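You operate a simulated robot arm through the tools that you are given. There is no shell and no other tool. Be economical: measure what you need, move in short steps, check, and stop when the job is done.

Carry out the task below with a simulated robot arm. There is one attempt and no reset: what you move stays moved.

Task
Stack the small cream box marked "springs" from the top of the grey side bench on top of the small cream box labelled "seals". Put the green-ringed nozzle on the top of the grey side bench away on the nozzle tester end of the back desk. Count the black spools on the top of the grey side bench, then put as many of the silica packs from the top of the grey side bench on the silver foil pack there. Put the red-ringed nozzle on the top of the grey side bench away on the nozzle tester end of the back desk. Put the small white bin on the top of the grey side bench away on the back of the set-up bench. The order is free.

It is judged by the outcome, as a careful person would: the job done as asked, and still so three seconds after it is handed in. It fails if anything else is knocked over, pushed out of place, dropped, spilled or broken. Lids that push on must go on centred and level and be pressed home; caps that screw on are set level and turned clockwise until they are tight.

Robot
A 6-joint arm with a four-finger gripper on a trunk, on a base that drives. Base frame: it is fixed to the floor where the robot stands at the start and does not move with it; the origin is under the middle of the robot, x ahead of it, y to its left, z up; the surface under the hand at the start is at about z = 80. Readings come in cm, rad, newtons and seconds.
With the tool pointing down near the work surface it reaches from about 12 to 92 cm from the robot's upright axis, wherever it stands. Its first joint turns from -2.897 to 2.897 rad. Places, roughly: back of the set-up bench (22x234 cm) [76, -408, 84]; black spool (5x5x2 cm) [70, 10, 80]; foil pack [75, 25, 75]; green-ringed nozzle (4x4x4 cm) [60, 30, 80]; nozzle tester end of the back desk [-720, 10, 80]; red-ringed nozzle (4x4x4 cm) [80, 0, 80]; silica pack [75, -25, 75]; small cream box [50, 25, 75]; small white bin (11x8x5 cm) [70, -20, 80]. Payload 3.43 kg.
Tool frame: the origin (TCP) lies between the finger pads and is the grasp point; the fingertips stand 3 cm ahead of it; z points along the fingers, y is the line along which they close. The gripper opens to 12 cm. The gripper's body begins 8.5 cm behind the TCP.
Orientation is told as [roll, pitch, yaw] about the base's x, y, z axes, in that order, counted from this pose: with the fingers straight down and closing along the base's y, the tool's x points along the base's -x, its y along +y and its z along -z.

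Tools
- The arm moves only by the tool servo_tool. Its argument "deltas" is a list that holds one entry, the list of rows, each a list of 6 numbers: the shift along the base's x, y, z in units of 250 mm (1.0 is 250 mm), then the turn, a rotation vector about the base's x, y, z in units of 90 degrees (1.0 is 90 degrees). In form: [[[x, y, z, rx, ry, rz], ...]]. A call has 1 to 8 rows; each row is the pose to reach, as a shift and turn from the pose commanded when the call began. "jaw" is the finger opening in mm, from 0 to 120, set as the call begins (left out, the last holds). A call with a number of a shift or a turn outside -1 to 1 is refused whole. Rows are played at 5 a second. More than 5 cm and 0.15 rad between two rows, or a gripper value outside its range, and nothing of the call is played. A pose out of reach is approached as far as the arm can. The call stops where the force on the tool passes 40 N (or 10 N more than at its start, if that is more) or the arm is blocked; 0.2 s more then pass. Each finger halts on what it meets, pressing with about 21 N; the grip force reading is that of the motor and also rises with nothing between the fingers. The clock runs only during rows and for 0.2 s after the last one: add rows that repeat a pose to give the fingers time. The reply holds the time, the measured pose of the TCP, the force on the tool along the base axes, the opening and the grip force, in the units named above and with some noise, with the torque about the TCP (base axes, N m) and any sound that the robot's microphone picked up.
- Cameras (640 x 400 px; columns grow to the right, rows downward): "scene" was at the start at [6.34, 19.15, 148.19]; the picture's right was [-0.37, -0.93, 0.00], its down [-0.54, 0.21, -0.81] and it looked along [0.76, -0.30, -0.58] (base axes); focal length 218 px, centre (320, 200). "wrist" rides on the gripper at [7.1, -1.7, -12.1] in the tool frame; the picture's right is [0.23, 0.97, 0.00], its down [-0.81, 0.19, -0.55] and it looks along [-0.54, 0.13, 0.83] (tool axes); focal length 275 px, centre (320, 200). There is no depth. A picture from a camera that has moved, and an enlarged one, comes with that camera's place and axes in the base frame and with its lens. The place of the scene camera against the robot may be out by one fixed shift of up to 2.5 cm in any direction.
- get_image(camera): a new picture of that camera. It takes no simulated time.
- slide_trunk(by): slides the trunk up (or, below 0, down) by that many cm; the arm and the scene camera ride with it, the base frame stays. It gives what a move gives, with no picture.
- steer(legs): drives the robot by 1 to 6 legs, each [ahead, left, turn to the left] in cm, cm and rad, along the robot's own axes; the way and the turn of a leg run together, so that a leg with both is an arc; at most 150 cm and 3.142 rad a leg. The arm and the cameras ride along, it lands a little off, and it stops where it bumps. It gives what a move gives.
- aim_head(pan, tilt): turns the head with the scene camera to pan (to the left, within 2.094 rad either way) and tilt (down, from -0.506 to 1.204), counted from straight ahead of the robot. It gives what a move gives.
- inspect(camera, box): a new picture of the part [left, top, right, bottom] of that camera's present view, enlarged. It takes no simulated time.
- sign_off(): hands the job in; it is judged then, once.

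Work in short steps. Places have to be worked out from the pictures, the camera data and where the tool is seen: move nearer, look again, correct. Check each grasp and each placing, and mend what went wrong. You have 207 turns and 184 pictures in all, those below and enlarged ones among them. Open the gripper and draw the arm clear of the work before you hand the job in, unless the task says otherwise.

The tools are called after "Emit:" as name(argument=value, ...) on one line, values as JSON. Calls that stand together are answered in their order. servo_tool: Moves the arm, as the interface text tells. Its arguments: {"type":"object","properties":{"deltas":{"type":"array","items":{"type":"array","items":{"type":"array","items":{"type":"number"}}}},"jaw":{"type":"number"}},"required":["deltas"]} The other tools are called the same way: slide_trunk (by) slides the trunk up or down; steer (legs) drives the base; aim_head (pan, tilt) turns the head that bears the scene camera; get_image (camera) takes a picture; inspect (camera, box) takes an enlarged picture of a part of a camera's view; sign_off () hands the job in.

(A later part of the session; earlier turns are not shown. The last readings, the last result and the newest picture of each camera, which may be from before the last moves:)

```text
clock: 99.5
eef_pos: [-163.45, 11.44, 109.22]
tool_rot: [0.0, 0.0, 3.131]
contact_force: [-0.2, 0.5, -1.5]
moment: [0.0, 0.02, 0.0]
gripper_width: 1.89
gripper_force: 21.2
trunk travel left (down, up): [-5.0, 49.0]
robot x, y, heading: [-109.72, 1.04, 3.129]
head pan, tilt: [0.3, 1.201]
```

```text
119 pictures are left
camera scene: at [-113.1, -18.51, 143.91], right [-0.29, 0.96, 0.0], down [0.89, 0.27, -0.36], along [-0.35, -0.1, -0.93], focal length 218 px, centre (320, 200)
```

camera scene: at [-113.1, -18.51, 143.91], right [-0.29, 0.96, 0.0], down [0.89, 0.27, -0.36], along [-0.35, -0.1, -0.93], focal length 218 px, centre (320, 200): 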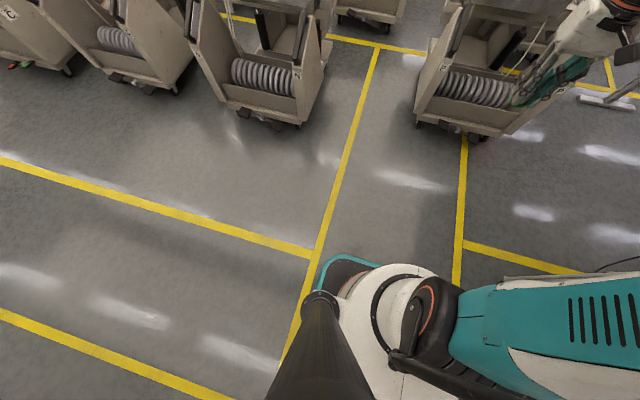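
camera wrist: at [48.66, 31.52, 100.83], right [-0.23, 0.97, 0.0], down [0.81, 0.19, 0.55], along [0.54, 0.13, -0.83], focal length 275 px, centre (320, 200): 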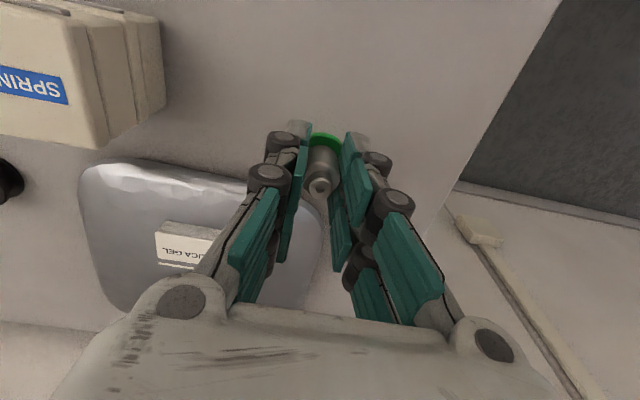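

There is a clear passage to the right of the right-hand cart (between y≈75 and the screen foot at y≈178). Raise the trunk for arm clearance and drive to about (−215, 122).

Emit:
slide_trunk(by=25)

Emit:
steer(legs=[[60, -10, 0], [45, -112, 0]])

Emit:
aim_head(pan=0.1, tilt=0.5)

Emit:
get_image(camera="scene")

```text
clock: 102.1
eef_pos: [-163.52, 11.39, 134.19]
tool_rot: [-0.002, -0.001, 3.131]
contact_force: [-0.2, 0.8, 0.2]
moment: [-0.02, 0.02, 0.02]
gripper_width: 1.93
gripper_force: 21.7
trunk travel left (down, up): [-30.0, 24.0]
robot x, y, heading: [-109.74, 0.89, 3.13]
head pan, tilt: [0.3, 1.201]
```

```text
clock: 111.2
eef_pos: [-265.5, 135.95, 134.06]
tool_rot: [0.001, -0.001, 3.127]
contact_force: [0.3, -1.0, -0.3]
moment: [0.0, 0.02, 0.01]
gripper_width: 1.91
gripper_force: 20.6
trunk travel left (down, up): [-30.0, 24.0]
robot x, y, heading: [-211.44, 125.01, 3.127]
head pan, tilt: [0.3, 1.201]
```

```text
clock: 112.3
eef_pos: [-265.42, 135.91, 134.11]
tool_rot: [0.001, 0.001, 3.125]
contact_force: [-0.3, 0.1, -0.4]
moment: [0.03, 0.05, 0.02]
gripper_width: 1.94
gripper_force: 21.3
trunk travel left (down, up): [-30.0, 24.0]
robot x, y, heading: [-211.95, 124.88, 3.126]
head pan, tilt: [0.099, 0.499]
```

```text
118 pictures are left
camera scene: at [-218.95, 106.54, 174.27], right [-0.08, 1.0, 0.0], down [0.48, 0.04, -0.88], along [-0.87, -0.07, -0.48], focal length 218 px, centre (320, 200)
```

scene: 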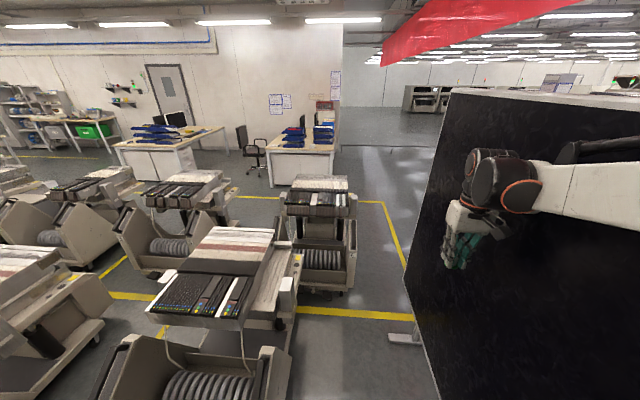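

The passage narrows between the second cart and the screen foot. I measure it more closely.

Emit:
aim_head(pan=0.0, tilt=0.8)

Emit:
get_image(camera="scene")

```text
clock: 113.1
eef_pos: [-265.37, 135.95, 134.13]
tool_rot: [-0.001, -0.002, 3.125]
contact_force: [0.8, 1.2, -0.6]
moment: [-0.01, -0.02, 0.0]
gripper_width: 1.88
gripper_force: 20.8
trunk travel left (down, up): [-30.0, 24.0]
robot x, y, heading: [-211.38, 124.85, 3.128]
head pan, tilt: [0.0, 0.799]
```

```text
117 pictures are left
camera scene: at [-217.95, 107.42, 171.69], right [0.02, 1.0, 0.0], down [0.72, -0.01, -0.7], along [-0.7, 0.01, -0.72], focal length 218 px, centre (320, 200)
```

scene: 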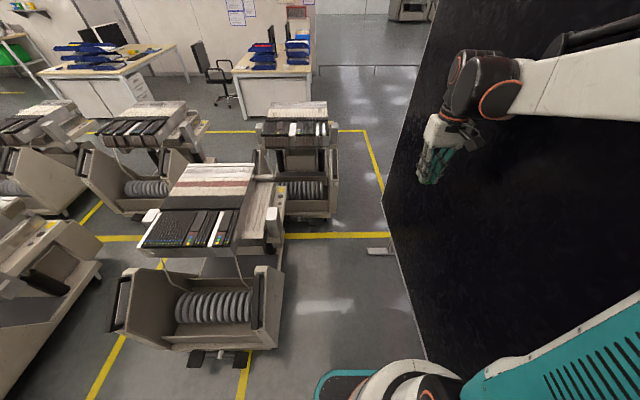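

That gap is too narrow for the base. I back out and take the wide aisle along the wall (left of the bench) instead; first return and turn to face +y.

Emit:
steer(legs=[[-45, 112, 0], [-107, 2, 0], [0, 0, -1.56]])

Emit:
aim_head(pan=0.0, tilt=0.6)

Emit:
get_image(camera="scene")

```text
clock: 128.1
eef_pos: [-50.28, 63.53, 134.04]
tool_rot: [0.0, 0.0, 1.579]
contact_force: [-0.3, -1.1, -0.2]
moment: [-0.03, 0.04, 0.01]
gripper_width: 1.92
gripper_force: 20.5
trunk travel left (down, up): [-30.0, 24.0]
robot x, y, heading: [-59.47, 9.46, 1.581]
head pan, tilt: [0.0, 0.799]
```

```text
clock: 128.8
eef_pos: [-50.26, 63.63, 134.16]
tool_rot: [0.0, 0.0, 1.58]
contact_force: [0.1, 0.1, -1.0]
moment: [0.01, -0.02, 0.01]
gripper_width: 1.92
gripper_force: 20.8
trunk travel left (down, up): [-30.0, 24.0]
robot x, y, heading: [-59.83, 9.61, 1.583]
head pan, tilt: [0.0, 0.6]
```

```text
116 pictures are left
camera scene: at [-79.75, 18.55, 173.36], right [1.0, 0.01, 0.0], down [0.01, -0.57, -0.82], along [-0.01, 0.82, -0.57], focal length 218 px, centre (320, 200)
```

scene: 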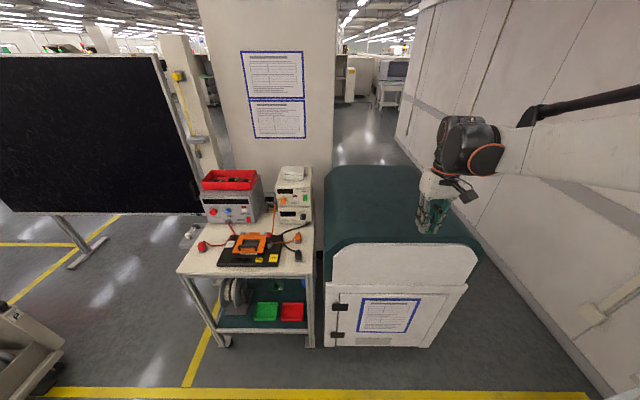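

The bench/machine corner is also too tight (~49 cm). I'll explore the far side: turn to −y and drive down the wide lane, then look.

Emit:
steer(legs=[[0, 0, -3.14], [150, 0, 0], [130, 25, 0]])

Emit:
aim_head(pan=-0.6, tilt=0.45)

Emit:
get_image(camera="scene")

```text
clock: 149.8
eef_pos: [-36.28, -324.42, 134.22]
tool_rot: [0.0, -0.001, -1.549]
contact_force: [-0.2, -0.8, -1.6]
moment: [0.03, -0.03, 0.01]
gripper_width: 1.94
gripper_force: 20.7
trunk travel left (down, up): [-30.0, 24.0]
robot x, y, heading: [-27.13, -270.54, -1.548]
head pan, tilt: [0.0, 0.6]
```

```text
clock: 150.8
eef_pos: [-36.19, -324.25, 134.09]
tool_rot: [-0.002, 0.0, -1.547]
contact_force: [0.1, 0.1, -0.9]
moment: [-0.01, 0.0, 0.02]
gripper_width: 1.92
gripper_force: 20.9
trunk travel left (down, up): [-30.0, 24.0]
robot x, y, heading: [-26.97, -270.0, -1.546]
head pan, tilt: [-0.6, 0.45]
```

```text
115 pictures are left
camera scene: at [-12.23, -273.15, 174.72], right [-0.84, 0.55, 0.0], down [0.24, 0.36, -0.9], along [-0.49, -0.75, -0.44], focal length 218 px, centre (320, 200)
```

scene: 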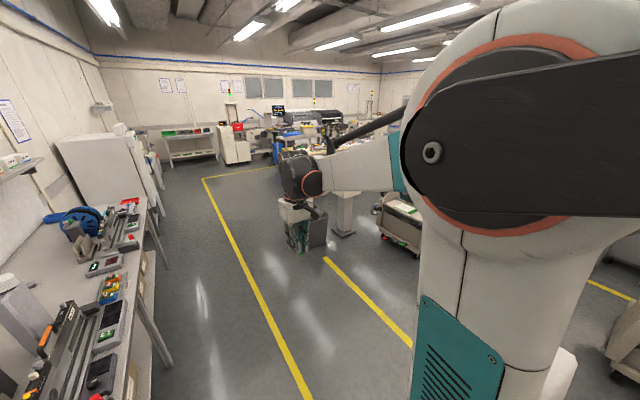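

Turn to face −x here and view the cart field from this side.

Emit:
steer(legs=[[60, 0, 0], [0, 0, -1.59]])

Emit:
aim_head(pan=0.15, tilt=0.45)

Emit:
get_image(camera="scene")

```text
clock: 158.0
eef_pos: [-80.04, -321.98, 134.15]
tool_rot: [0.0, 0.0, -3.111]
contact_force: [1.1, -0.2, -0.8]
moment: [0.0, 0.0, 0.05]
gripper_width: 1.91
gripper_force: 21.1
trunk travel left (down, up): [-30.0, 24.0]
robot x, y, heading: [-25.62, -330.6, -3.11]
head pan, tilt: [-0.6, 0.45]
```

```text
clock: 159.1
eef_pos: [-79.99, -322.17, 134.18]
tool_rot: [0.001, 0.0, -3.111]
contact_force: [0.2, 0.1, -1.3]
moment: [-0.01, 0.02, -0.03]
gripper_width: 1.95
gripper_force: 21.4
trunk travel left (down, up): [-30.0, 24.0]
robot x, y, heading: [-25.93, -330.61, -3.112]
head pan, tilt: [0.15, 0.45]
```

```text
114 pictures are left
camera scene: at [-32.09, -349.8, 174.73], right [-0.18, 0.98, 0.0], down [0.43, 0.08, -0.9], along [-0.89, -0.16, -0.44], focal length 218 px, centre (320, 200)
```

scene: 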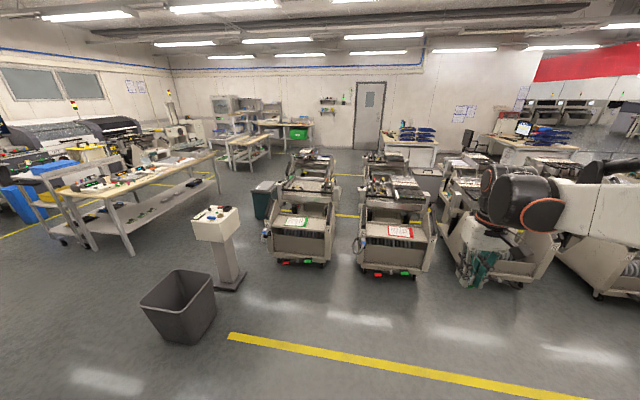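

An aisle exists on the far side: between the bins/pedestal (y≈−500) and the table (y≈−614). Drive there and look again.

Emit:
steer(legs=[[14, 148, -0.03], [60, 77, 0], [130, 0, 0]])

Emit:
aim_head(pan=0.05, tilt=0.5)

Emit:
get_image(camera="scene")

```text
clock: 177.3
eef_pos: [-280.58, -544.67, 134.21]
tool_rot: [0.001, -0.001, 3.127]
contact_force: [0.4, -0.6, -0.3]
moment: [-0.01, -0.03, 0.0]
gripper_width: 1.9
gripper_force: 21.7
trunk travel left (down, up): [-30.0, 24.0]
robot x, y, heading: [-227.03, -555.8, 3.127]
head pan, tilt: [0.15, 0.45]
```

```text
clock: 178.0
eef_pos: [-280.48, -544.73, 134.22]
tool_rot: [-0.001, 0.0, 3.128]
contact_force: [-0.5, 0.9, -0.9]
moment: [-0.01, -0.01, -0.01]
gripper_width: 1.9
gripper_force: 20.3
trunk travel left (down, up): [-30.0, 24.0]
robot x, y, heading: [-226.56, -555.59, 3.122]
head pan, tilt: [0.051, 0.499]
```

```text
113 pictures are left
camera scene: at [-233.97, -573.62, 174.28], right [-0.04, 1.0, 0.0], down [0.48, 0.02, -0.88], along [-0.88, -0.03, -0.48], focal length 218 px, centre (320, 200)
```

scene: 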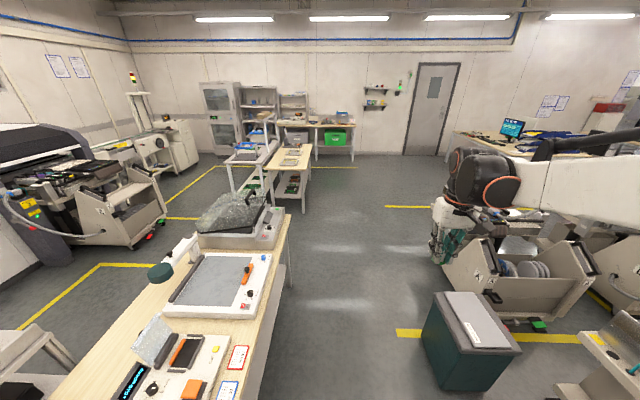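

Clear aisle; go ahead to x ≈ −565 and turn to face +y.

Emit:
steer(legs=[[150, 0, 0.012], [150, 0, 0], [40, 0, 0], [0, 0, -1.57]])

Emit:
aim_head(pan=0.1, tilt=0.5)

Emit:
get_image(camera="scene")

```text
clock: 198.5
eef_pos: [-560.47, -504.76, 134.22]
tool_rot: [0.001, 0.001, 1.571]
contact_force: [0.3, 0.8, -0.2]
moment: [-0.02, 0.0, -0.02]
gripper_width: 1.93
gripper_force: 21.0
trunk travel left (down, up): [-30.0, 24.0]
robot x, y, heading: [-570.5, -558.77, 1.57]
head pan, tilt: [0.051, 0.499]
```

```text
clock: 199.2
eef_pos: [-560.63, -504.81, 134.24]
tool_rot: [0.0, 0.0, 1.574]
contact_force: [0.2, -0.3, -1.1]
moment: [0.02, -0.03, -0.01]
gripper_width: 1.93
gripper_force: 21.4
trunk travel left (down, up): [-30.0, 24.0]
robot x, y, heading: [-570.15, -558.73, 1.572]
head pan, tilt: [0.099, 0.499]
```

```text
112 pictures are left
camera scene: at [-591.29, -549.28, 174.28], right [0.99, 0.1, 0.0], down [0.05, -0.48, -0.88], along [-0.09, 0.87, -0.48], focal length 218 px, centre (320, 200)
```

scene: 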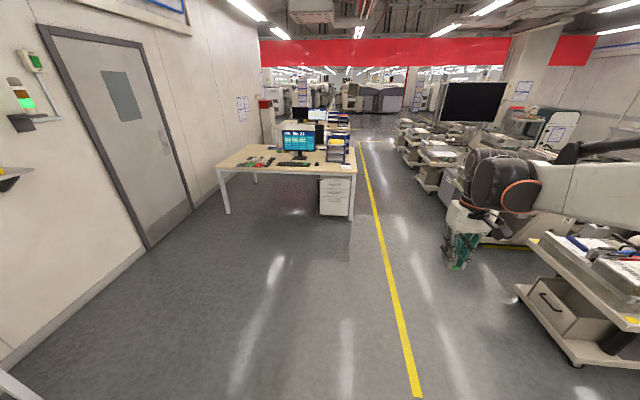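

Lane between desks (x<−575) and carts (x>−435) is wide. Drive up along x ≈ −510 to y ≈ −150 and look at the back desk.

Emit:
steer(legs=[[110, -60, 0], [150, 0, 0], [150, 0, 0]])

Emit:
aim_head(pan=0.7, tilt=0.5)

Emit:
get_image(camera="scene")

```text
clock: 219.5
eef_pos: [-522.18, -93.69, 134.24]
tool_rot: [0.0, 0.002, 1.632]
contact_force: [0.5, 0.2, -0.3]
moment: [-0.01, 0.01, -0.02]
gripper_width: 1.89
gripper_force: 20.7
trunk travel left (down, up): [-30.0, 24.0]
robot x, y, heading: [-529.0, -148.09, 1.63]
head pan, tilt: [0.099, 0.499]
```

```text
clock: 220.5
eef_pos: [-522.07, -93.85, 134.15]
tool_rot: [0.0, 0.001, 1.632]
contact_force: [-0.8, -0.1, -0.9]
moment: [0.03, 0.01, 0.04]
gripper_width: 1.9
gripper_force: 21.0
trunk travel left (down, up): [-30.0, 24.0]
robot x, y, heading: [-528.99, -148.2, 1.633]
head pan, tilt: [0.7, 0.499]
```

```text
111 pictures are left
camera scene: at [-554.82, -142.42, 174.28], right [0.72, 0.69, 0.0], down [0.33, -0.35, -0.88], along [-0.6, 0.64, -0.48], focal length 218 px, centre (320, 200)
```

scene: 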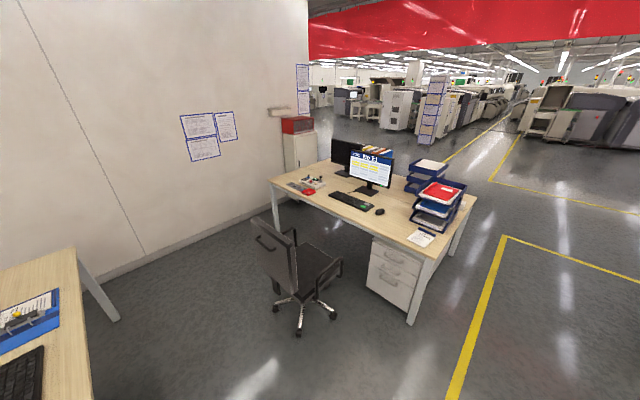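

Zoom in on the left end of that desk, where the tester seems to be.

Emit:
inspect(camera="scene", box=[250, 140, 410, 240])

```text
4.00 times, centred on (330, 190) of scene
camera zoom: at [-554.82, -142.42, 174.28], right [0.72, 0.69, 0.0], down [0.33, -0.35, -0.88], along [-0.6, 0.64, -0.48], focal length 874 px, centre (280, 240)
```

zoom: 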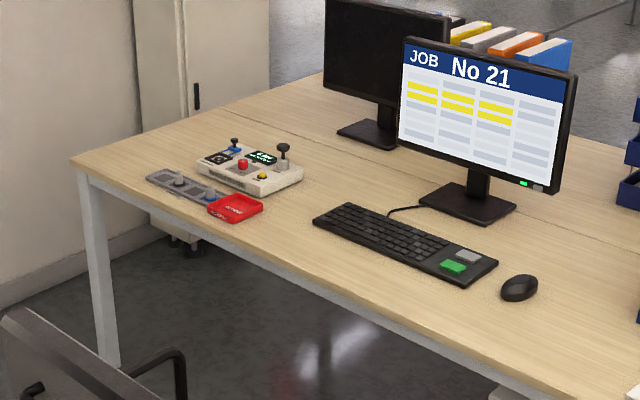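

Tester at ≈ (−720, 0) on the desk's left end; a chair sits at ≈ (−650, −65). I go between chair and the nearer desk along y ≈ −131 facing −x.

Emit:
steer(legs=[[0, 0, 1.51], [60, -17, 0]])

Emit:
aim_head(pan=0.0, tilt=0.7)

Emit:
get_image(camera="scene")

```text
clock: 227.7
eef_pos: [-642.95, -121.04, 134.2]
tool_rot: [0.0, 0.001, -3.142]
contact_force: [-0.2, 0.7, 0.2]
moment: [0.01, 0.0, 0.0]
gripper_width: 1.9
gripper_force: 21.2
trunk travel left (down, up): [-30.0, 24.0]
robot x, y, heading: [-589.13, -131.14, -3.143]
head pan, tilt: [0.7, 0.499]
```

```text
clock: 228.8
eef_pos: [-642.83, -121.01, 134.2]
tool_rot: [0.0, 0.0, -3.142]
contact_force: [-0.1, 0.1, 0.2]
moment: [0.0, -0.01, -0.02]
gripper_width: 1.89
gripper_force: 21.7
trunk travel left (down, up): [-30.0, 24.0]
robot x, y, heading: [-588.87, -131.13, -3.142]
head pan, tilt: [0.0, 0.7]
```

```text
109 pictures are left
camera scene: at [-595.3, -148.77, 172.51], right [0.0, 1.0, 0.0], down [0.64, 0.0, -0.76], along [-0.76, 0.0, -0.64], focal length 218 px, centre (320, 200)
```

scene: 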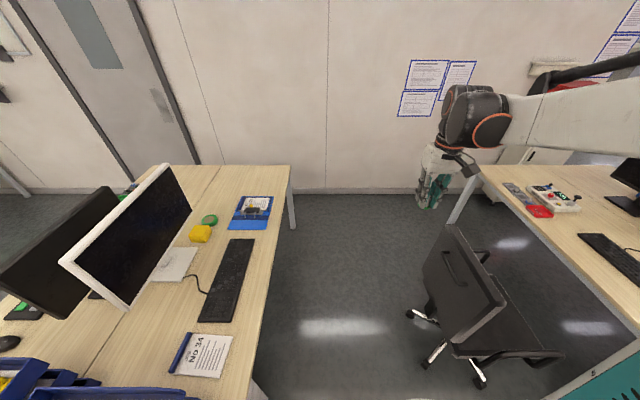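

Passage is ok along y ≈ −135. Proceed past the chair, then up to y ≈ −90 and turn to face the desk.

Emit:
steer(legs=[[70, 5, 0], [66, 0, 0], [0, -40, 0], [0, 0, -1.57]])

Emit:
aim_head(pan=-0.1, tilt=0.8)

Emit:
get_image(camera="scene")

Emit:
get_image(camera="wrist")

```text
clock: 241.8
eef_pos: [-711.91, -43.05, 134.32]
tool_rot: [-0.002, 0.001, 1.529]
contact_force: [0.8, -0.5, -0.5]
moment: [0.02, 0.0, 0.0]
gripper_width: 1.92
gripper_force: 21.1
trunk travel left (down, up): [-30.0, 24.0]
robot x, y, heading: [-724.49, -96.28, 1.524]
head pan, tilt: [0.0, 0.7]
```

```text
clock: 242.5
eef_pos: [-711.81, -43.06, 134.31]
tool_rot: [0.0, 0.002, 1.53]
contact_force: [0.6, 0.6, -0.3]
moment: [0.0, 0.0, -0.01]
gripper_width: 1.9
gripper_force: 21.0
trunk travel left (down, up): [-30.0, 24.0]
robot x, y, heading: [-724.07, -96.86, 1.529]
head pan, tilt: [-0.099, 0.799]
```

```text
108 pictures are left
camera scene: at [-743.02, -87.27, 171.69], right [0.99, -0.14, 0.0], down [-0.1, -0.71, -0.7], along [0.1, 0.69, -0.72], focal length 218 px, centre (320, 200)
```

scene: 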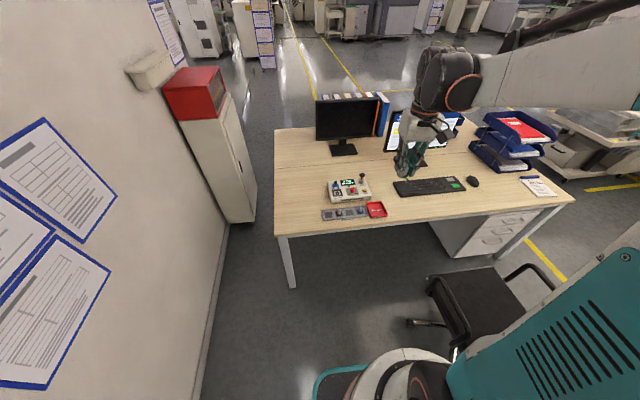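

```text
107 pictures are left
camera wrist: at [-710.51, -50.26, 146.22], right [-0.98, -0.19, 0.0], down [-0.16, 0.82, 0.55], along [-0.1, 0.54, -0.83], focal length 275 px, centre (320, 200)
```

wrist: 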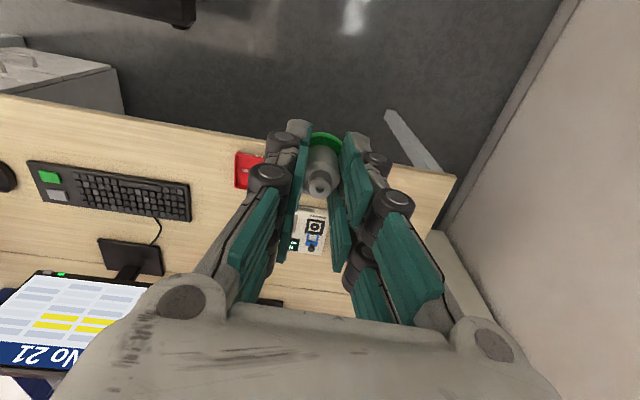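

Free desk area left of the tester around (−740, 3). Drive 22 cm closer to the desk.

Emit:
steer(legs=[[22, 0, 0.04]])

Emit:
servo_tool(deltas=[[[-0.14, 0.12, 0, 0, 0, 0], [-0.28, 0.24, 0, 0, 0, 0], [-0.42, 0.36, 0, 0, 0, 0], [-0.56, 0.48, 0, 0, 0, 0], [-0.7, 0.6, 0, 0, 0, 0], [-0.84, 0.7, 0, 0, 0, 0], [-0.96, 0.8, 0, 0, 0, 0]]])

Emit:
slide_trunk(by=-25)

Emit:
get_image(camera="wrist")

Emit:
get_image(camera="scene")

```text
clock: 244.2
eef_pos: [-713.27, -20.36, 134.1]
tool_rot: [0.001, 0.0, 1.565]
contact_force: [0.3, 0.7, -0.6]
moment: [-0.04, 0.02, 0.02]
gripper_width: 1.9
gripper_force: 21.2
trunk travel left (down, up): [-30.0, 24.0]
robot x, y, heading: [-723.71, -74.36, 1.565]
head pan, tilt: [-0.099, 0.799]
```

```text
clock: 245.8
eef_pos: [-737.64, -0.36, 134.06]
tool_rot: [-0.003, 0.0, 1.566]
contact_force: [-0.3, -0.4, 0.1]
moment: [-0.06, -0.01, -0.03]
gripper_width: 1.92
gripper_force: 20.6
trunk travel left (down, up): [-30.0, 24.0]
robot x, y, heading: [-723.57, -74.03, 1.561]
head pan, tilt: [-0.099, 0.799]
```

```text
clock: 248.4
eef_pos: [-737.51, -0.47, 109.09]
tool_rot: [0.001, -0.001, 1.566]
contact_force: [-0.3, -0.4, -0.2]
moment: [0.0, 0.02, 0.0]
gripper_width: 1.91
gripper_force: 21.2
trunk travel left (down, up): [-5.0, 49.0]
robot x, y, heading: [-723.52, -74.24, 1.568]
head pan, tilt: [-0.099, 0.799]
```

```text
106 pictures are left
camera wrist: at [-735.79, -7.63, 121.11], right [-0.97, -0.22, 0.0], down [-0.19, 0.81, 0.55], along [-0.12, 0.54, -0.83], focal length 275 px, centre (320, 200)
```

wrist: 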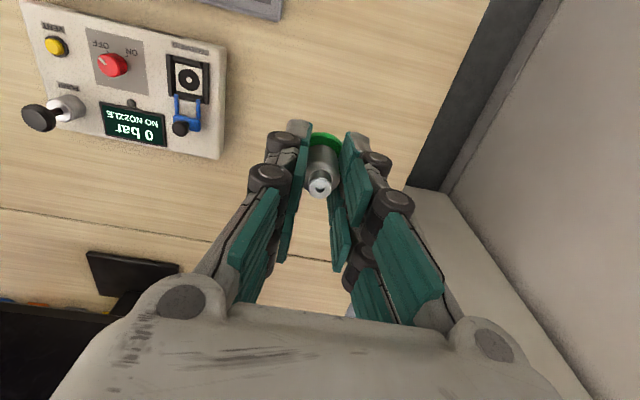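

```text
105 pictures are left
camera scene: at [-742.73, -65.78, 146.69], right [0.99, -0.11, 0.0], down [-0.08, -0.71, -0.7], along [0.07, 0.69, -0.72], focal length 218 px, centre (320, 200)
```

scene: 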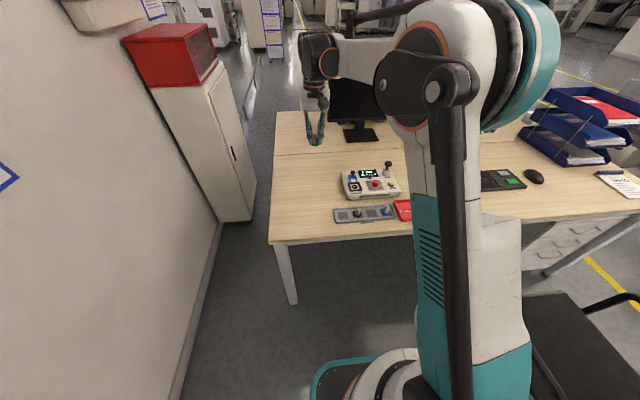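

Position (−737.5, −0.4) is free desk. Descend toward the desk.

Emit:
servo_tool(deltas=[[[0, 0, -0.18, 0, 0, 0], [0, 0, -0.36, 0, 0, 0], [0, 0, -0.54, 0, 0, 0], [0, 0, -0.7, 0, 0, 0], [0, 0, -0.8, 0, 0, 0], [0, 0, -0.88, 0, 0, 0]]])

Emit:
get_image(camera="wrist")

```text
clock: 249.8
eef_pos: [-737.63, -0.46, 86.9]
tool_rot: [-0.001, -0.003, 1.566]
contact_force: [-0.1, -0.6, 0.1]
moment: [0.0, 0.02, -0.03]
gripper_width: 1.92
gripper_force: 20.6
trunk travel left (down, up): [-5.0, 49.0]
robot x, y, heading: [-723.78, -74.23, 1.565]
head pan, tilt: [-0.099, 0.799]
```

```text
104 pictures are left
camera wrist: at [-735.95, -7.57, 98.94], right [-0.97, -0.22, 0.0], down [-0.19, 0.81, 0.55], along [-0.12, 0.54, -0.83], focal length 275 px, centre (320, 200)
```

wrist: 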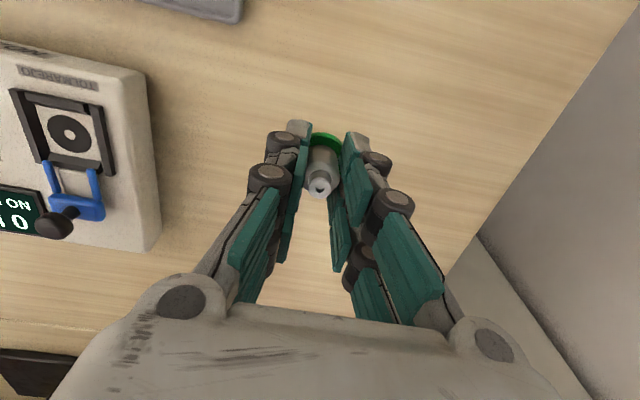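

Lower in small steps until contact.

Emit:
servo_tool(deltas=[[[0, 0, -0.03, 0, 0, 0], [0, 0, -0.06, 0, 0, 0], [0, 0, -0.08, 0, 0, 0], [0, 0, -0.09, 0, 0, 0]]])

Emit:
servo_tool(deltas=[[[0, 0, -0.008, 0, 0, 0], [0, 0, -0.016, 0, 0, 0], [0, 0, -0.024, 0, 0, 0], [0, 0, -0.03, 0, 0, 0]]])

```text
clock: 250.8
eef_pos: [-737.49, -0.4, 84.68]
tool_rot: [0.0, 0.0, 1.564]
contact_force: [0.1, -0.6, -1.5]
moment: [-0.03, -0.02, -0.01]
gripper_width: 1.9
gripper_force: 21.1
trunk travel left (down, up): [-5.0, 49.0]
robot x, y, heading: [-723.91, -74.58, 1.568]
head pan, tilt: [-0.099, 0.799]
```

```text
clock: 251.8
eef_pos: [-737.43, -0.45, 84.05]
tool_rot: [0.001, -0.001, 1.566]
contact_force: [0.4, 0.7, -0.3]
moment: [-0.02, 0.0, 0.0]
gripper_width: 1.92
gripper_force: 20.6
trunk travel left (down, up): [-5.0, 49.0]
robot x, y, heading: [-723.71, -74.22, 1.567]
head pan, tilt: [-0.099, 0.799]
```

Emit:
servo_tool(deltas=[[[0, 0, -0.008, 0, 0, 0], [0, 0, -0.016, 0, 0, 0], [0, 0, -0.024, 0, 0, 0], [0, 0, -0.024, 0, 0, 0]]])

Emit:
get_image(camera="wrist")

```text
clock: 252.8
eef_pos: [-737.46, -0.42, 83.38]
tool_rot: [0.0, -0.001, 1.566]
contact_force: [-0.4, -0.3, -0.6]
moment: [0.02, 0.01, 0.0]
gripper_width: 1.89
gripper_force: 21.1
trunk travel left (down, up): [-5.0, 49.0]
robot x, y, heading: [-723.9, -74.2, 1.565]
head pan, tilt: [-0.099, 0.799]
```

```text
103 pictures are left
camera wrist: at [-735.79, -7.63, 95.53], right [-0.97, -0.22, 0.0], down [-0.19, 0.81, 0.55], along [-0.12, 0.54, -0.83], focal length 275 px, centre (320, 200)
```

wrist: 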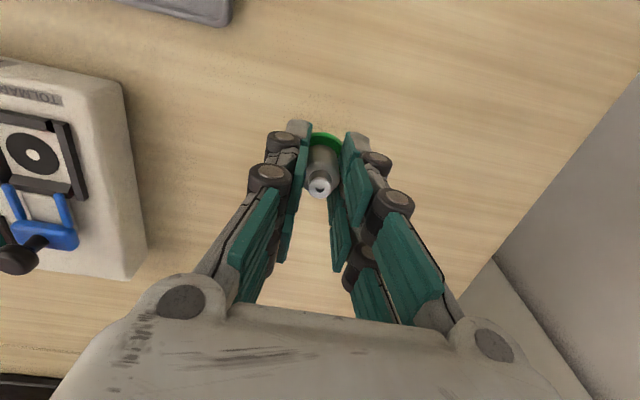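

Desk is a bit lower; continue gently.

Emit:
servo_tool(deltas=[[[0, 0, -0.01, 0, 0, 0], [0, 0, -0.02, 0, 0, 0], [0, 0, -0.03, 0, 0, 0], [0, 0, -0.04, 0, 0, 0], [0, 0, -0.05, 0, 0, 0], [0, 0, -0.06, 0, 0, 0]]])

```text
clock: 254.2
eef_pos: [-737.37, -0.51, 82.0]
tool_rot: [0.001, 0.0, 1.566]
contact_force: [-0.5, -0.3, -1.0]
moment: [-0.01, -0.01, -0.04]
gripper_width: 1.92
gripper_force: 21.3
trunk travel left (down, up): [-5.0, 49.0]
robot x, y, heading: [-723.95, -74.56, 1.564]
head pan, tilt: [-0.099, 0.799]
```

Emit:
servo_tool(deltas=[[[0, 0, -0.01, 0, 0, 0], [0, 0, -0.02, 0, 0, 0], [0, 0, -0.03, 0, 0, 0], [0, 0, -0.04, 0, 0, 0], [0, 0, -0.05, 0, 0, 0], [0, 0, -0.06, 0, 0, 0]]])

Emit:
inspect(camera="scene", box=[260, 90, 420, 190])

```text
clock: 255.6
eef_pos: [-737.41, -0.48, 80.45]
tool_rot: [0.0, -0.001, 1.565]
contact_force: [0.0, 0.0, -0.4]
moment: [0.01, 0.01, 0.02]
gripper_width: 1.91
gripper_force: 21.1
trunk travel left (down, up): [-5.0, 49.0]
robot x, y, heading: [-723.76, -74.93, 1.564]
head pan, tilt: [-0.099, 0.799]
```

```text
4.00 times, centred on (340, 140) of scene
camera zoom: at [-742.73, -65.77, 146.68], right [0.99, -0.11, 0.0], down [-0.08, -0.71, -0.7], along [0.07, 0.69, -0.72], focal length 874 px, centre (240, 440)
```

zoom: 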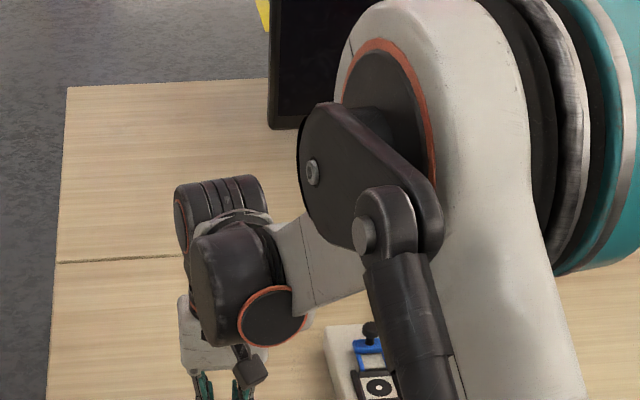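

Triangulation suggests the desk at about 74–75. Continue down.

Emit:
servo_tool(deltas=[[[0, 0, -0.01, 0, 0, 0], [0, 0, -0.02, 0, 0, 0], [0, 0, -0.03, 0, 0, 0], [0, 0, -0.04, 0, 0, 0], [0, 0, -0.05, 0, 0, 0]]])

Emit:
get_image(camera="wrist")

```text
clock: 256.8
eef_pos: [-737.4, -0.4, 79.1]
tool_rot: [-0.001, 0.0, 1.566]
contact_force: [-0.9, 0.9, -0.2]
moment: [-0.01, -0.01, -0.04]
gripper_width: 1.87
gripper_force: 21.3
trunk travel left (down, up): [-5.0, 49.0]
robot x, y, heading: [-723.62, -74.26, 1.566]
head pan, tilt: [-0.099, 0.799]
```

```text
101 pictures are left
camera wrist: at [-735.83, -7.65, 91.21], right [-0.97, -0.22, 0.0], down [-0.19, 0.81, 0.55], along [-0.12, 0.54, -0.83], focal length 275 px, centre (320, 200)
```

wrist: 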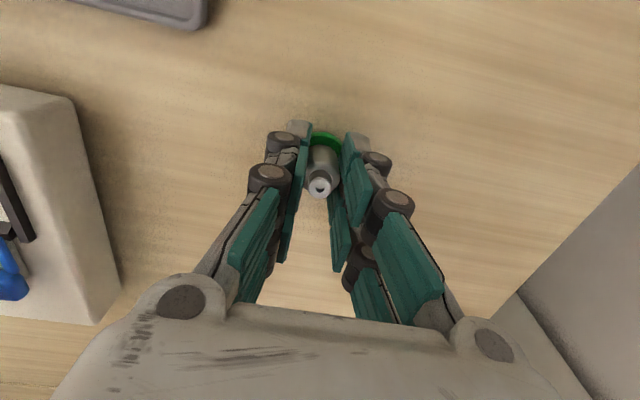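

Emit:
servo_tool(deltas=[[[0, 0, -0.01, 0, 0, 0], [0, 0, -0.018, 0, 0, 0], [0, 0, -0.026, 0, 0, 0], [0, 0, -0.034, 0, 0, 0], [0, 0, -0.04, 0, 0, 0]]])

```text
clock: 258.1
eef_pos: [-737.25, -0.61, 78.53]
tool_rot: [-0.001, -0.004, 1.565]
contact_force: [-0.9, -2.9, 20.7]
moment: [-0.13, 0.0, -0.02]
gripper_width: 1.91
gripper_force: 20.6
trunk travel left (down, up): [-5.0, 49.0]
robot x, y, heading: [-723.75, -74.89, 1.57]
head pan, tilt: [-0.099, 0.799]
stopped in row 5: the force on the tool passed its limit at 41 N (the readings are from after the stop); the commanded pose is now the measured one
```

Contact at TCP 78.5 (desk ≈ 74.6). Release and rise.

Emit:
servo_tool(deltas=[[[0, 0, 0.006, 0, 0, 0], [0, 0, 0.006, 0, 0, 0]]])

Emit:
servo_tool(deltas=[[[0, 0, 0, 0, 0, 0], [0, 0, 0, 0, 0, 0], [0, 0, 0.0, 0, 0, 0], [0, 0, 0.06, 0, 0, 0], [0, 0, 0.18, 0, 0, 0], [0, 0, 0.36, 0, 0, 0], [0, 0, 0.54, 0, 0, 0], [0, 0, 0.7, 0, 0, 0]]], jaw=50)

Emit:
get_image(camera="wrist")

```text
clock: 258.7
eef_pos: [-737.39, -0.57, 78.31]
tool_rot: [-0.001, -0.001, 1.564]
contact_force: [0.4, -5.0, 12.1]
moment: [-0.23, -0.01, -0.01]
gripper_width: 1.89
gripper_force: 21.0
trunk travel left (down, up): [-5.0, 49.0]
robot x, y, heading: [-723.74, -74.45, 1.567]
head pan, tilt: [-0.099, 0.799]
```

```text
clock: 260.5
eef_pos: [-737.46, -0.64, 95.92]
tool_rot: [0.001, -0.001, 1.565]
contact_force: [0.0, -0.6, -0.1]
moment: [-0.04, -0.03, -0.01]
gripper_width: 4.99
gripper_force: 0.0
trunk travel left (down, up): [-5.0, 49.0]
robot x, y, heading: [-723.98, -74.03, 1.565]
head pan, tilt: [-0.099, 0.799]
```

```text
100 pictures are left
camera wrist: at [-735.78, -7.75, 108.1], right [-0.97, -0.23, 0.0], down [-0.19, 0.81, 0.55], along [-0.12, 0.54, -0.83], focal length 275 px, centre (320, 200)
```

wrist: 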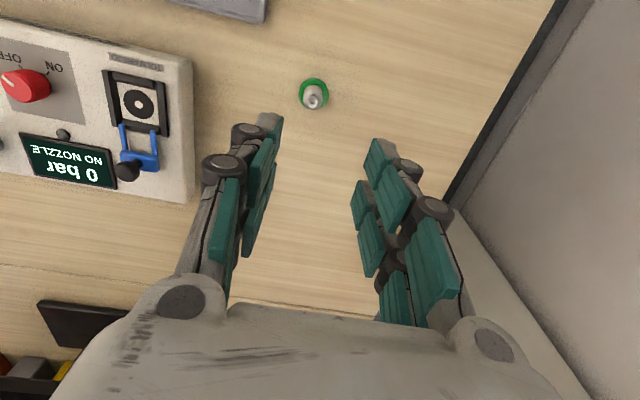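

Green nozzle stands upright beside the tester. Retract the arm, raise the trunk, and retrace the route (holonomically, keeping this heading).

Emit:
servo_tool(deltas=[[[0, 0, 0.18, 0, 0, 0], [0, 0, 0.36, 0, 0, 0], [0, 0, 0.52, 0, 0, 0], [0.14, -0.12, 0.52, 0, 0, 0], [0.28, -0.24, 0.52, 0, 0, 0], [0.42, -0.36, 0.52, 0, 0, 0], [0.56, -0.48, 0.52, 0, 0, 0], [0.7, -0.6, 0.52, 0, 0, 0]]])

Emit:
slide_trunk(by=25)

Emit:
steer(legs=[[-62, 0, 0], [0, -100, 0], [0, -95, 0], [-140, 0, 0], [-140, 0, 0], [-137, 38, 0]])

```text
clock: 262.3
eef_pos: [-719.78, -15.36, 108.95]
tool_rot: [-0.001, -0.001, 1.565]
contact_force: [0.3, 0.3, 0.3]
moment: [0.0, 0.01, 0.02]
gripper_width: 5.01
gripper_force: 0.0
trunk travel left (down, up): [-5.0, 49.0]
robot x, y, heading: [-723.75, -74.24, 1.566]
head pan, tilt: [-0.099, 0.799]
```

```text
clock: 264.9
eef_pos: [-719.88, -15.31, 133.94]
tool_rot: [0.0, -0.002, 1.567]
contact_force: [0.7, 0.0, -0.3]
moment: [-0.04, 0.01, -0.01]
gripper_width: 5.02
gripper_force: 0.0
trunk travel left (down, up): [-30.0, 24.0]
robot x, y, heading: [-723.63, -74.06, 1.569]
head pan, tilt: [-0.099, 0.799]
```

```text
clock: 297.4
eef_pos: [-568.66, -493.87, 133.99]
tool_rot: [0.0, -0.004, 1.553]
contact_force: [0.5, -0.6, 0.6]
moment: [0.01, 0.01, -0.01]
gripper_width: 4.98
gripper_force: 0.1
trunk travel left (down, up): [-30.0, 24.0]
robot x, y, heading: [-573.4, -552.68, 1.547]
head pan, tilt: [-0.099, 0.799]
```

On track. Continue: strafe along the aisle then up the main lane.

Emit:
steer(legs=[[-3, -150, 0.02], [0, -150, 0], [0, -150, 0], [0, -85, 0], [150, 0, 0], [150, 0, 0]])

```text
refused: leg 1 is longer than a leg can be; nothing moved
```

Emit:
steer(legs=[[0, -150, 0.02], [0, -150, 0], [0, -150, 0], [0, -85, 0], [150, 0, 0], [150, 0, 0]])

```text
clock: 337.1
eef_pos: [-43.61, -187.59, 133.92]
tool_rot: [0.0, -0.001, 1.596]
contact_force: [-0.4, 0.0, -0.3]
moment: [-0.03, -0.01, 0.0]
gripper_width: 5.01
gripper_force: 0.1
trunk travel left (down, up): [-30.0, 24.0]
robot x, y, heading: [-45.52, -246.98, 1.597]
head pan, tilt: [-0.099, 0.799]
```

Now the bin first (setup bench lies nearer): drive back in front of the side bench and face it.

Emit:
steer(legs=[[120, 0, 0], [112, -5, 0], [0, 0, -1.597], [45, 0, 0]])

Emit:
aim_head(pan=-0.3, tilt=0.8)

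Emit:
get_image(camera="scene")

```text
clock: 354.6
eef_pos: [58.73, -27.84, 133.98]
tool_rot: [0.0, -0.003, -0.051]
contact_force: [-0.3, -0.6, -0.6]
moment: [-0.02, 0.04, -0.03]
gripper_width: 5.01
gripper_force: 0.0
trunk travel left (down, up): [-30.0, 24.0]
robot x, y, heading: [-0.22, -21.3, -0.05]
head pan, tilt: [-0.099, 0.799]
```

```text
clock: 355.3
eef_pos: [58.63, -27.93, 133.94]
tool_rot: [0.0, -0.002, -0.053]
contact_force: [0.2, 0.0, 0.0]
moment: [-0.02, -0.02, 0.01]
gripper_width: 5.0
gripper_force: 0.1
trunk travel left (down, up): [-30.0, 24.0]
robot x, y, heading: [0.0, -21.21, -0.051]
head pan, tilt: [-0.3, 0.799]
```

```text
99 pictures are left
camera scene: at [6.74, -1.53, 171.68], right [-0.35, -0.94, 0.0], down [-0.67, 0.25, -0.7], along [0.65, -0.24, -0.72], focal length 218 px, centre (320, 200)
```

scene: 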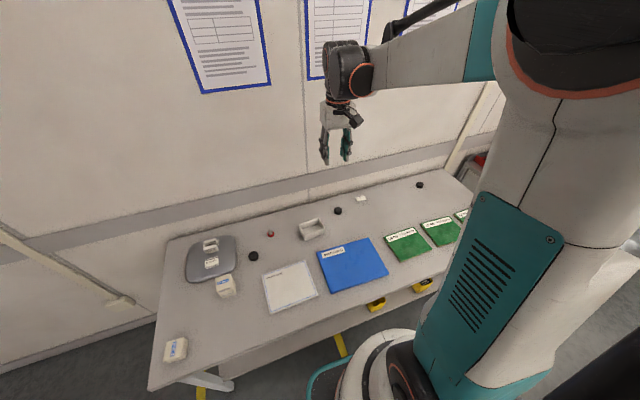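

Everything on the bench is intact; spool count 3 confirmed. Lower the trunk and view the bin with the wrist camera.

Emit:
slide_trunk(by=-25)

Emit:
servo_tool(deltas=[[[0, 0.06, 0, 0, 0, 0.03], [0, 0.12, 0, 0, 0, 0.033]]], jaw=120)

Emit:
get_image(camera="wrist")

```text
clock: 357.9
eef_pos: [58.59, -28.03, 108.97]
tool_rot: [0.0, -0.002, -0.052]
contact_force: [-0.4, 0.3, -0.8]
moment: [-0.03, -0.01, 0.0]
gripper_width: 5.02
gripper_force: 0.1
trunk travel left (down, up): [-5.0, 49.0]
robot x, y, heading: [-0.16, -21.07, -0.051]
head pan, tilt: [-0.3, 0.799]
```

```text
clock: 358.5
eef_pos: [58.6, -24.9, 108.99]
tool_rot: [0.0, -0.002, 0.0]
contact_force: [-0.4, -0.2, -0.3]
moment: [0.01, 0.0, -0.01]
gripper_width: 11.97
gripper_force: 0.0
trunk travel left (down, up): [-5.0, 49.0]
robot x, y, heading: [0.0, -21.37, -0.049]
head pan, tilt: [-0.3, 0.799]
```

```text
98 pictures are left
camera wrist: at [51.37, -26.6, 120.99], right [-0.23, 0.97, 0.0], down [0.81, 0.19, 0.55], along [0.54, 0.13, -0.83], focal length 275 px, centre (320, 200)
```

wrist: 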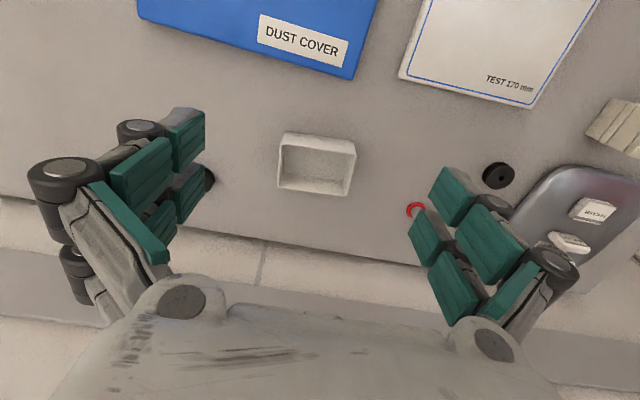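

Bin rim centre ≈ (69.1, −22.8), yaw ≈ 5.7°, long axis along y; grip across x. Rotate the gripper by −84° while moving over.

Emit:
servo_tool(deltas=[[[0.05, 0.01, 0, 0, 0, -0.09], [0.1, 0.02, 0, 0, 0, -0.18], [0.15, 0.03, 0, 0, 0, -0.27], [0.2, 0.04, 0, 0, 0, -0.36], [0.25, 0.05, 0, 0, 0, -0.45], [0.3, 0.06, 0, 0, 0, -0.54], [0.36, 0.07, 0, 0, 0, -0.63], [0.42, 0.084, 0, 0, 0, -0.72]]])

Emit:
servo_tool(deltas=[[[0, 0, 0, 0, 0, -0.09], [0, 0, 0, 0, 0, -0.18], [0, 0, 0, 0, 0, -0.217], [0, 0, -0.12, 0, 0, -0.217], [0, 0, -0.24, 0, 0, -0.217]]])

Emit:
get_image(camera="wrist")

```text
clock: 360.3
eef_pos: [68.99, -22.92, 109.01]
tool_rot: [0.0, -0.002, -1.134]
contact_force: [0.3, 0.4, -0.4]
moment: [0.01, 0.0, -0.03]
gripper_width: 11.99
gripper_force: 0.1
trunk travel left (down, up): [-5.0, 49.0]
robot x, y, heading: [-0.36, -21.27, -0.053]
head pan, tilt: [-0.3, 0.799]
```

```text
clock: 361.5
eef_pos: [69.1, -22.9, 102.86]
tool_rot: [0.0, -0.002, -1.472]
contact_force: [0.3, -0.6, -0.5]
moment: [-0.01, 0.02, -0.03]
gripper_width: 11.97
gripper_force: 0.0
trunk travel left (down, up): [-5.0, 49.0]
robot x, y, heading: [0.1, -21.23, -0.052]
head pan, tilt: [-0.3, 0.799]
```

```text
97 pictures are left
camera wrist: at [66.66, -15.95, 114.96], right [0.95, 0.32, 0.0], down [0.27, -0.79, 0.55], along [0.18, -0.52, -0.83], focal length 275 px, centre (320, 200)
```

wrist: 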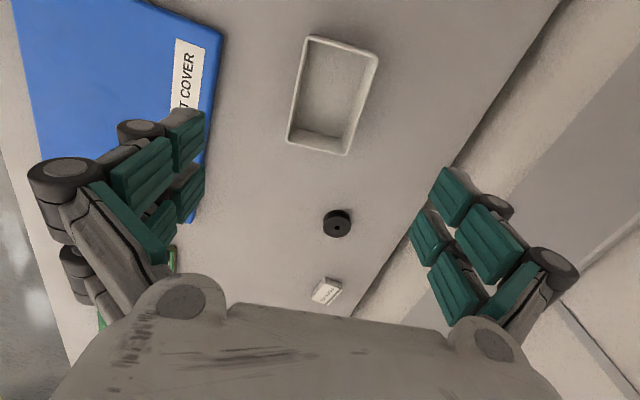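

Centre refined to (70.0, −22.7). Descend around the bin and grip.

Emit:
servo_tool(deltas=[[[0.036, 0.008, -0.15, 0, 0, 0], [0.036, 0.008, -0.3, 0, 0, 0], [0.036, 0.008, -0.45, 0, 0, 0]]])

Emit:
get_image(camera="wrist")

```text
clock: 362.3
eef_pos: [69.99, -22.6, 91.61]
tool_rot: [-0.001, 0.0, -1.472]
contact_force: [0.7, -0.5, 0.3]
moment: [-0.02, -0.05, 0.01]
gripper_width: 11.98
gripper_force: 0.1
trunk travel left (down, up): [-5.0, 49.0]
robot x, y, heading: [0.08, -21.39, -0.058]
head pan, tilt: [-0.3, 0.799]
```

```text
96 pictures are left
camera wrist: at [67.61, -15.6, 103.59], right [0.95, 0.32, 0.0], down [0.27, -0.79, 0.55], along [0.18, -0.52, -0.83], focal length 275 px, centre (320, 200)
```

wrist: 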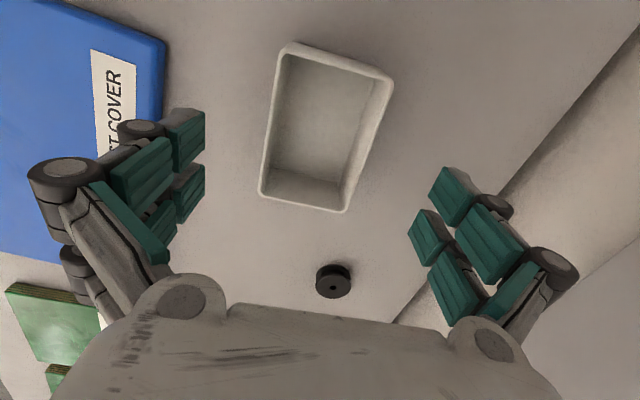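

Centred. Lower to 83.6 and close.

Emit:
servo_tool(deltas=[[[0, 0, -0.15, 0, 0, 0], [0, 0, -0.27, 0, 0, 0], [0, 0, -0.32, 0, 0, 0], [0, 0, -0.32, 0, 0, 0]]])

Emit:
servo_tool(deltas=[[[0, 0, 0, 0, 0, 0], [0, 0, 0, 0, 0, 0], [0, 0, 0, 0, 0, 0], [0, 0, 0.02, 0, 0, 0], [0, 0, 0.06, 0, 0, 0], [0, 0, 0.12, 0, 0, 0], [0, 0, 0.2, 0, 0, 0], [0, 0, 0.3, 0, 0, 0]]], jaw=0)

Emit:
get_image(camera="wrist")

```text
clock: 363.3
eef_pos: [69.96, -22.72, 83.65]
tool_rot: [0.001, 0.0, -1.473]
contact_force: [-0.1, 0.0, 0.6]
moment: [-0.02, 0.0, 0.02]
gripper_width: 12.0
gripper_force: 0.1
trunk travel left (down, up): [-5.0, 49.0]
robot x, y, heading: [-0.36, -20.93, -0.052]
head pan, tilt: [-0.3, 0.799]
```

```text
clock: 365.1
eef_pos: [70.12, -22.58, 91.17]
tool_rot: [0.0, -0.002, -1.474]
contact_force: [-0.4, 0.2, -0.9]
moment: [0.05, -0.01, 0.0]
gripper_width: 7.49
gripper_force: 21.3
trunk travel left (down, up): [-5.0, 49.0]
robot x, y, heading: [-0.07, -21.46, -0.048]
head pan, tilt: [-0.3, 0.799]
```

```text
95 pictures are left
camera wrist: at [67.68, -15.7, 103.3], right [0.95, 0.32, 0.0], down [0.27, -0.79, 0.55], along [0.18, -0.52, -0.83], focal length 275 px, centre (320, 200)
```

wrist: 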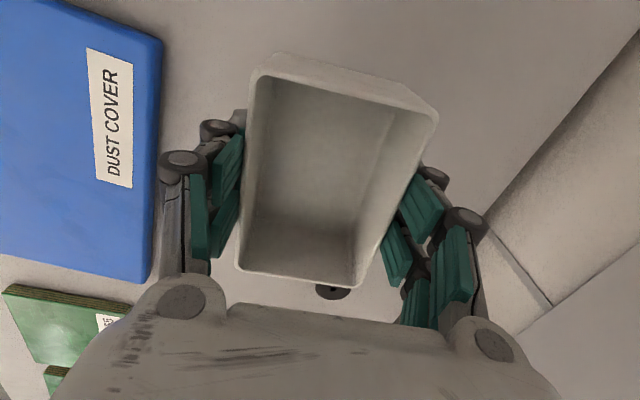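

Bin held. Raise it, retract a bit, back up and strafe to opposite the set-up bench.

Emit:
servo_tool(deltas=[[[0, 0, 0.18, 0, 0, 0], [0, 0, 0.36, 0, 0, 0], [0, 0, 0.54, 0, 0, 0], [-0.1, 0, 0.66, 0, 0, 0], [-0.22, 0, 0.76, 0, 0, 0], [-0.34, 0, 0.86, 0, 0, 0], [-0.46, 0, 0.92, 0, 0, 0]]])

Emit:
steer(legs=[[-55, 0, 0.05], [0, -140, 0], [0, -140, 0], [0, -100, 0]])

Emit:
aim_head(pan=0.0, tilt=0.7)

Emit:
get_image(camera="scene")

```text
clock: 366.7
eef_pos: [58.59, -22.67, 114.14]
tool_rot: [0.0, 0.0, -1.474]
contact_force: [-0.3, 0.3, -1.0]
moment: [0.02, 0.01, -0.02]
gripper_width: 7.46
gripper_force: 20.7
trunk travel left (down, up): [-5.0, 49.0]
robot x, y, heading: [-0.26, -21.12, -0.055]
head pan, tilt: [-0.3, 0.799]
```

```text
clock: 387.6
eef_pos: [6.73, -394.2, 114.32]
tool_rot: [0.0, -0.003, -1.427]
contact_force: [0.1, 0.1, -0.9]
moment: [0.02, -0.01, -0.03]
gripper_width: 7.46
gripper_force: 21.2
trunk travel left (down, up): [-5.0, 49.0]
robot x, y, heading: [-51.65, -395.67, -0.007]
head pan, tilt: [-0.3, 0.799]
```

```text
clock: 388.4
eef_pos: [6.81, -394.23, 114.3]
tool_rot: [-0.002, -0.002, -1.428]
contact_force: [0.2, 0.2, 0.1]
moment: [-0.01, 0.01, -0.02]
gripper_width: 7.45
gripper_force: 21.4
trunk travel left (down, up): [-5.0, 49.0]
robot x, y, heading: [-52.11, -395.47, -0.018]
head pan, tilt: [0.0, 0.7]
```

```text
94 pictures are left
camera scene: at [-45.08, -373.1, 147.5], right [-0.01, -1.0, 0.0], down [-0.64, 0.01, -0.76], along [0.76, -0.01, -0.64], focal length 218 px, centre (320, 200)
```

scene: 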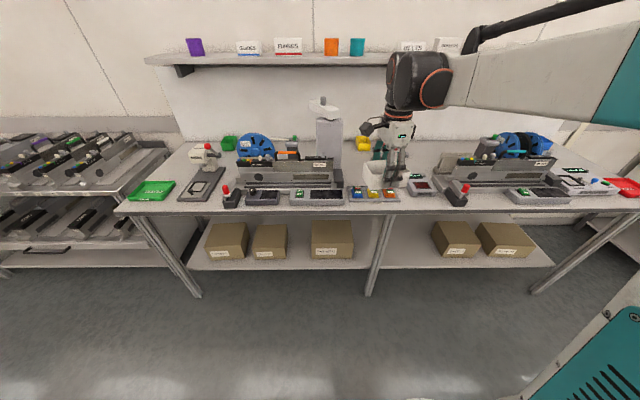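

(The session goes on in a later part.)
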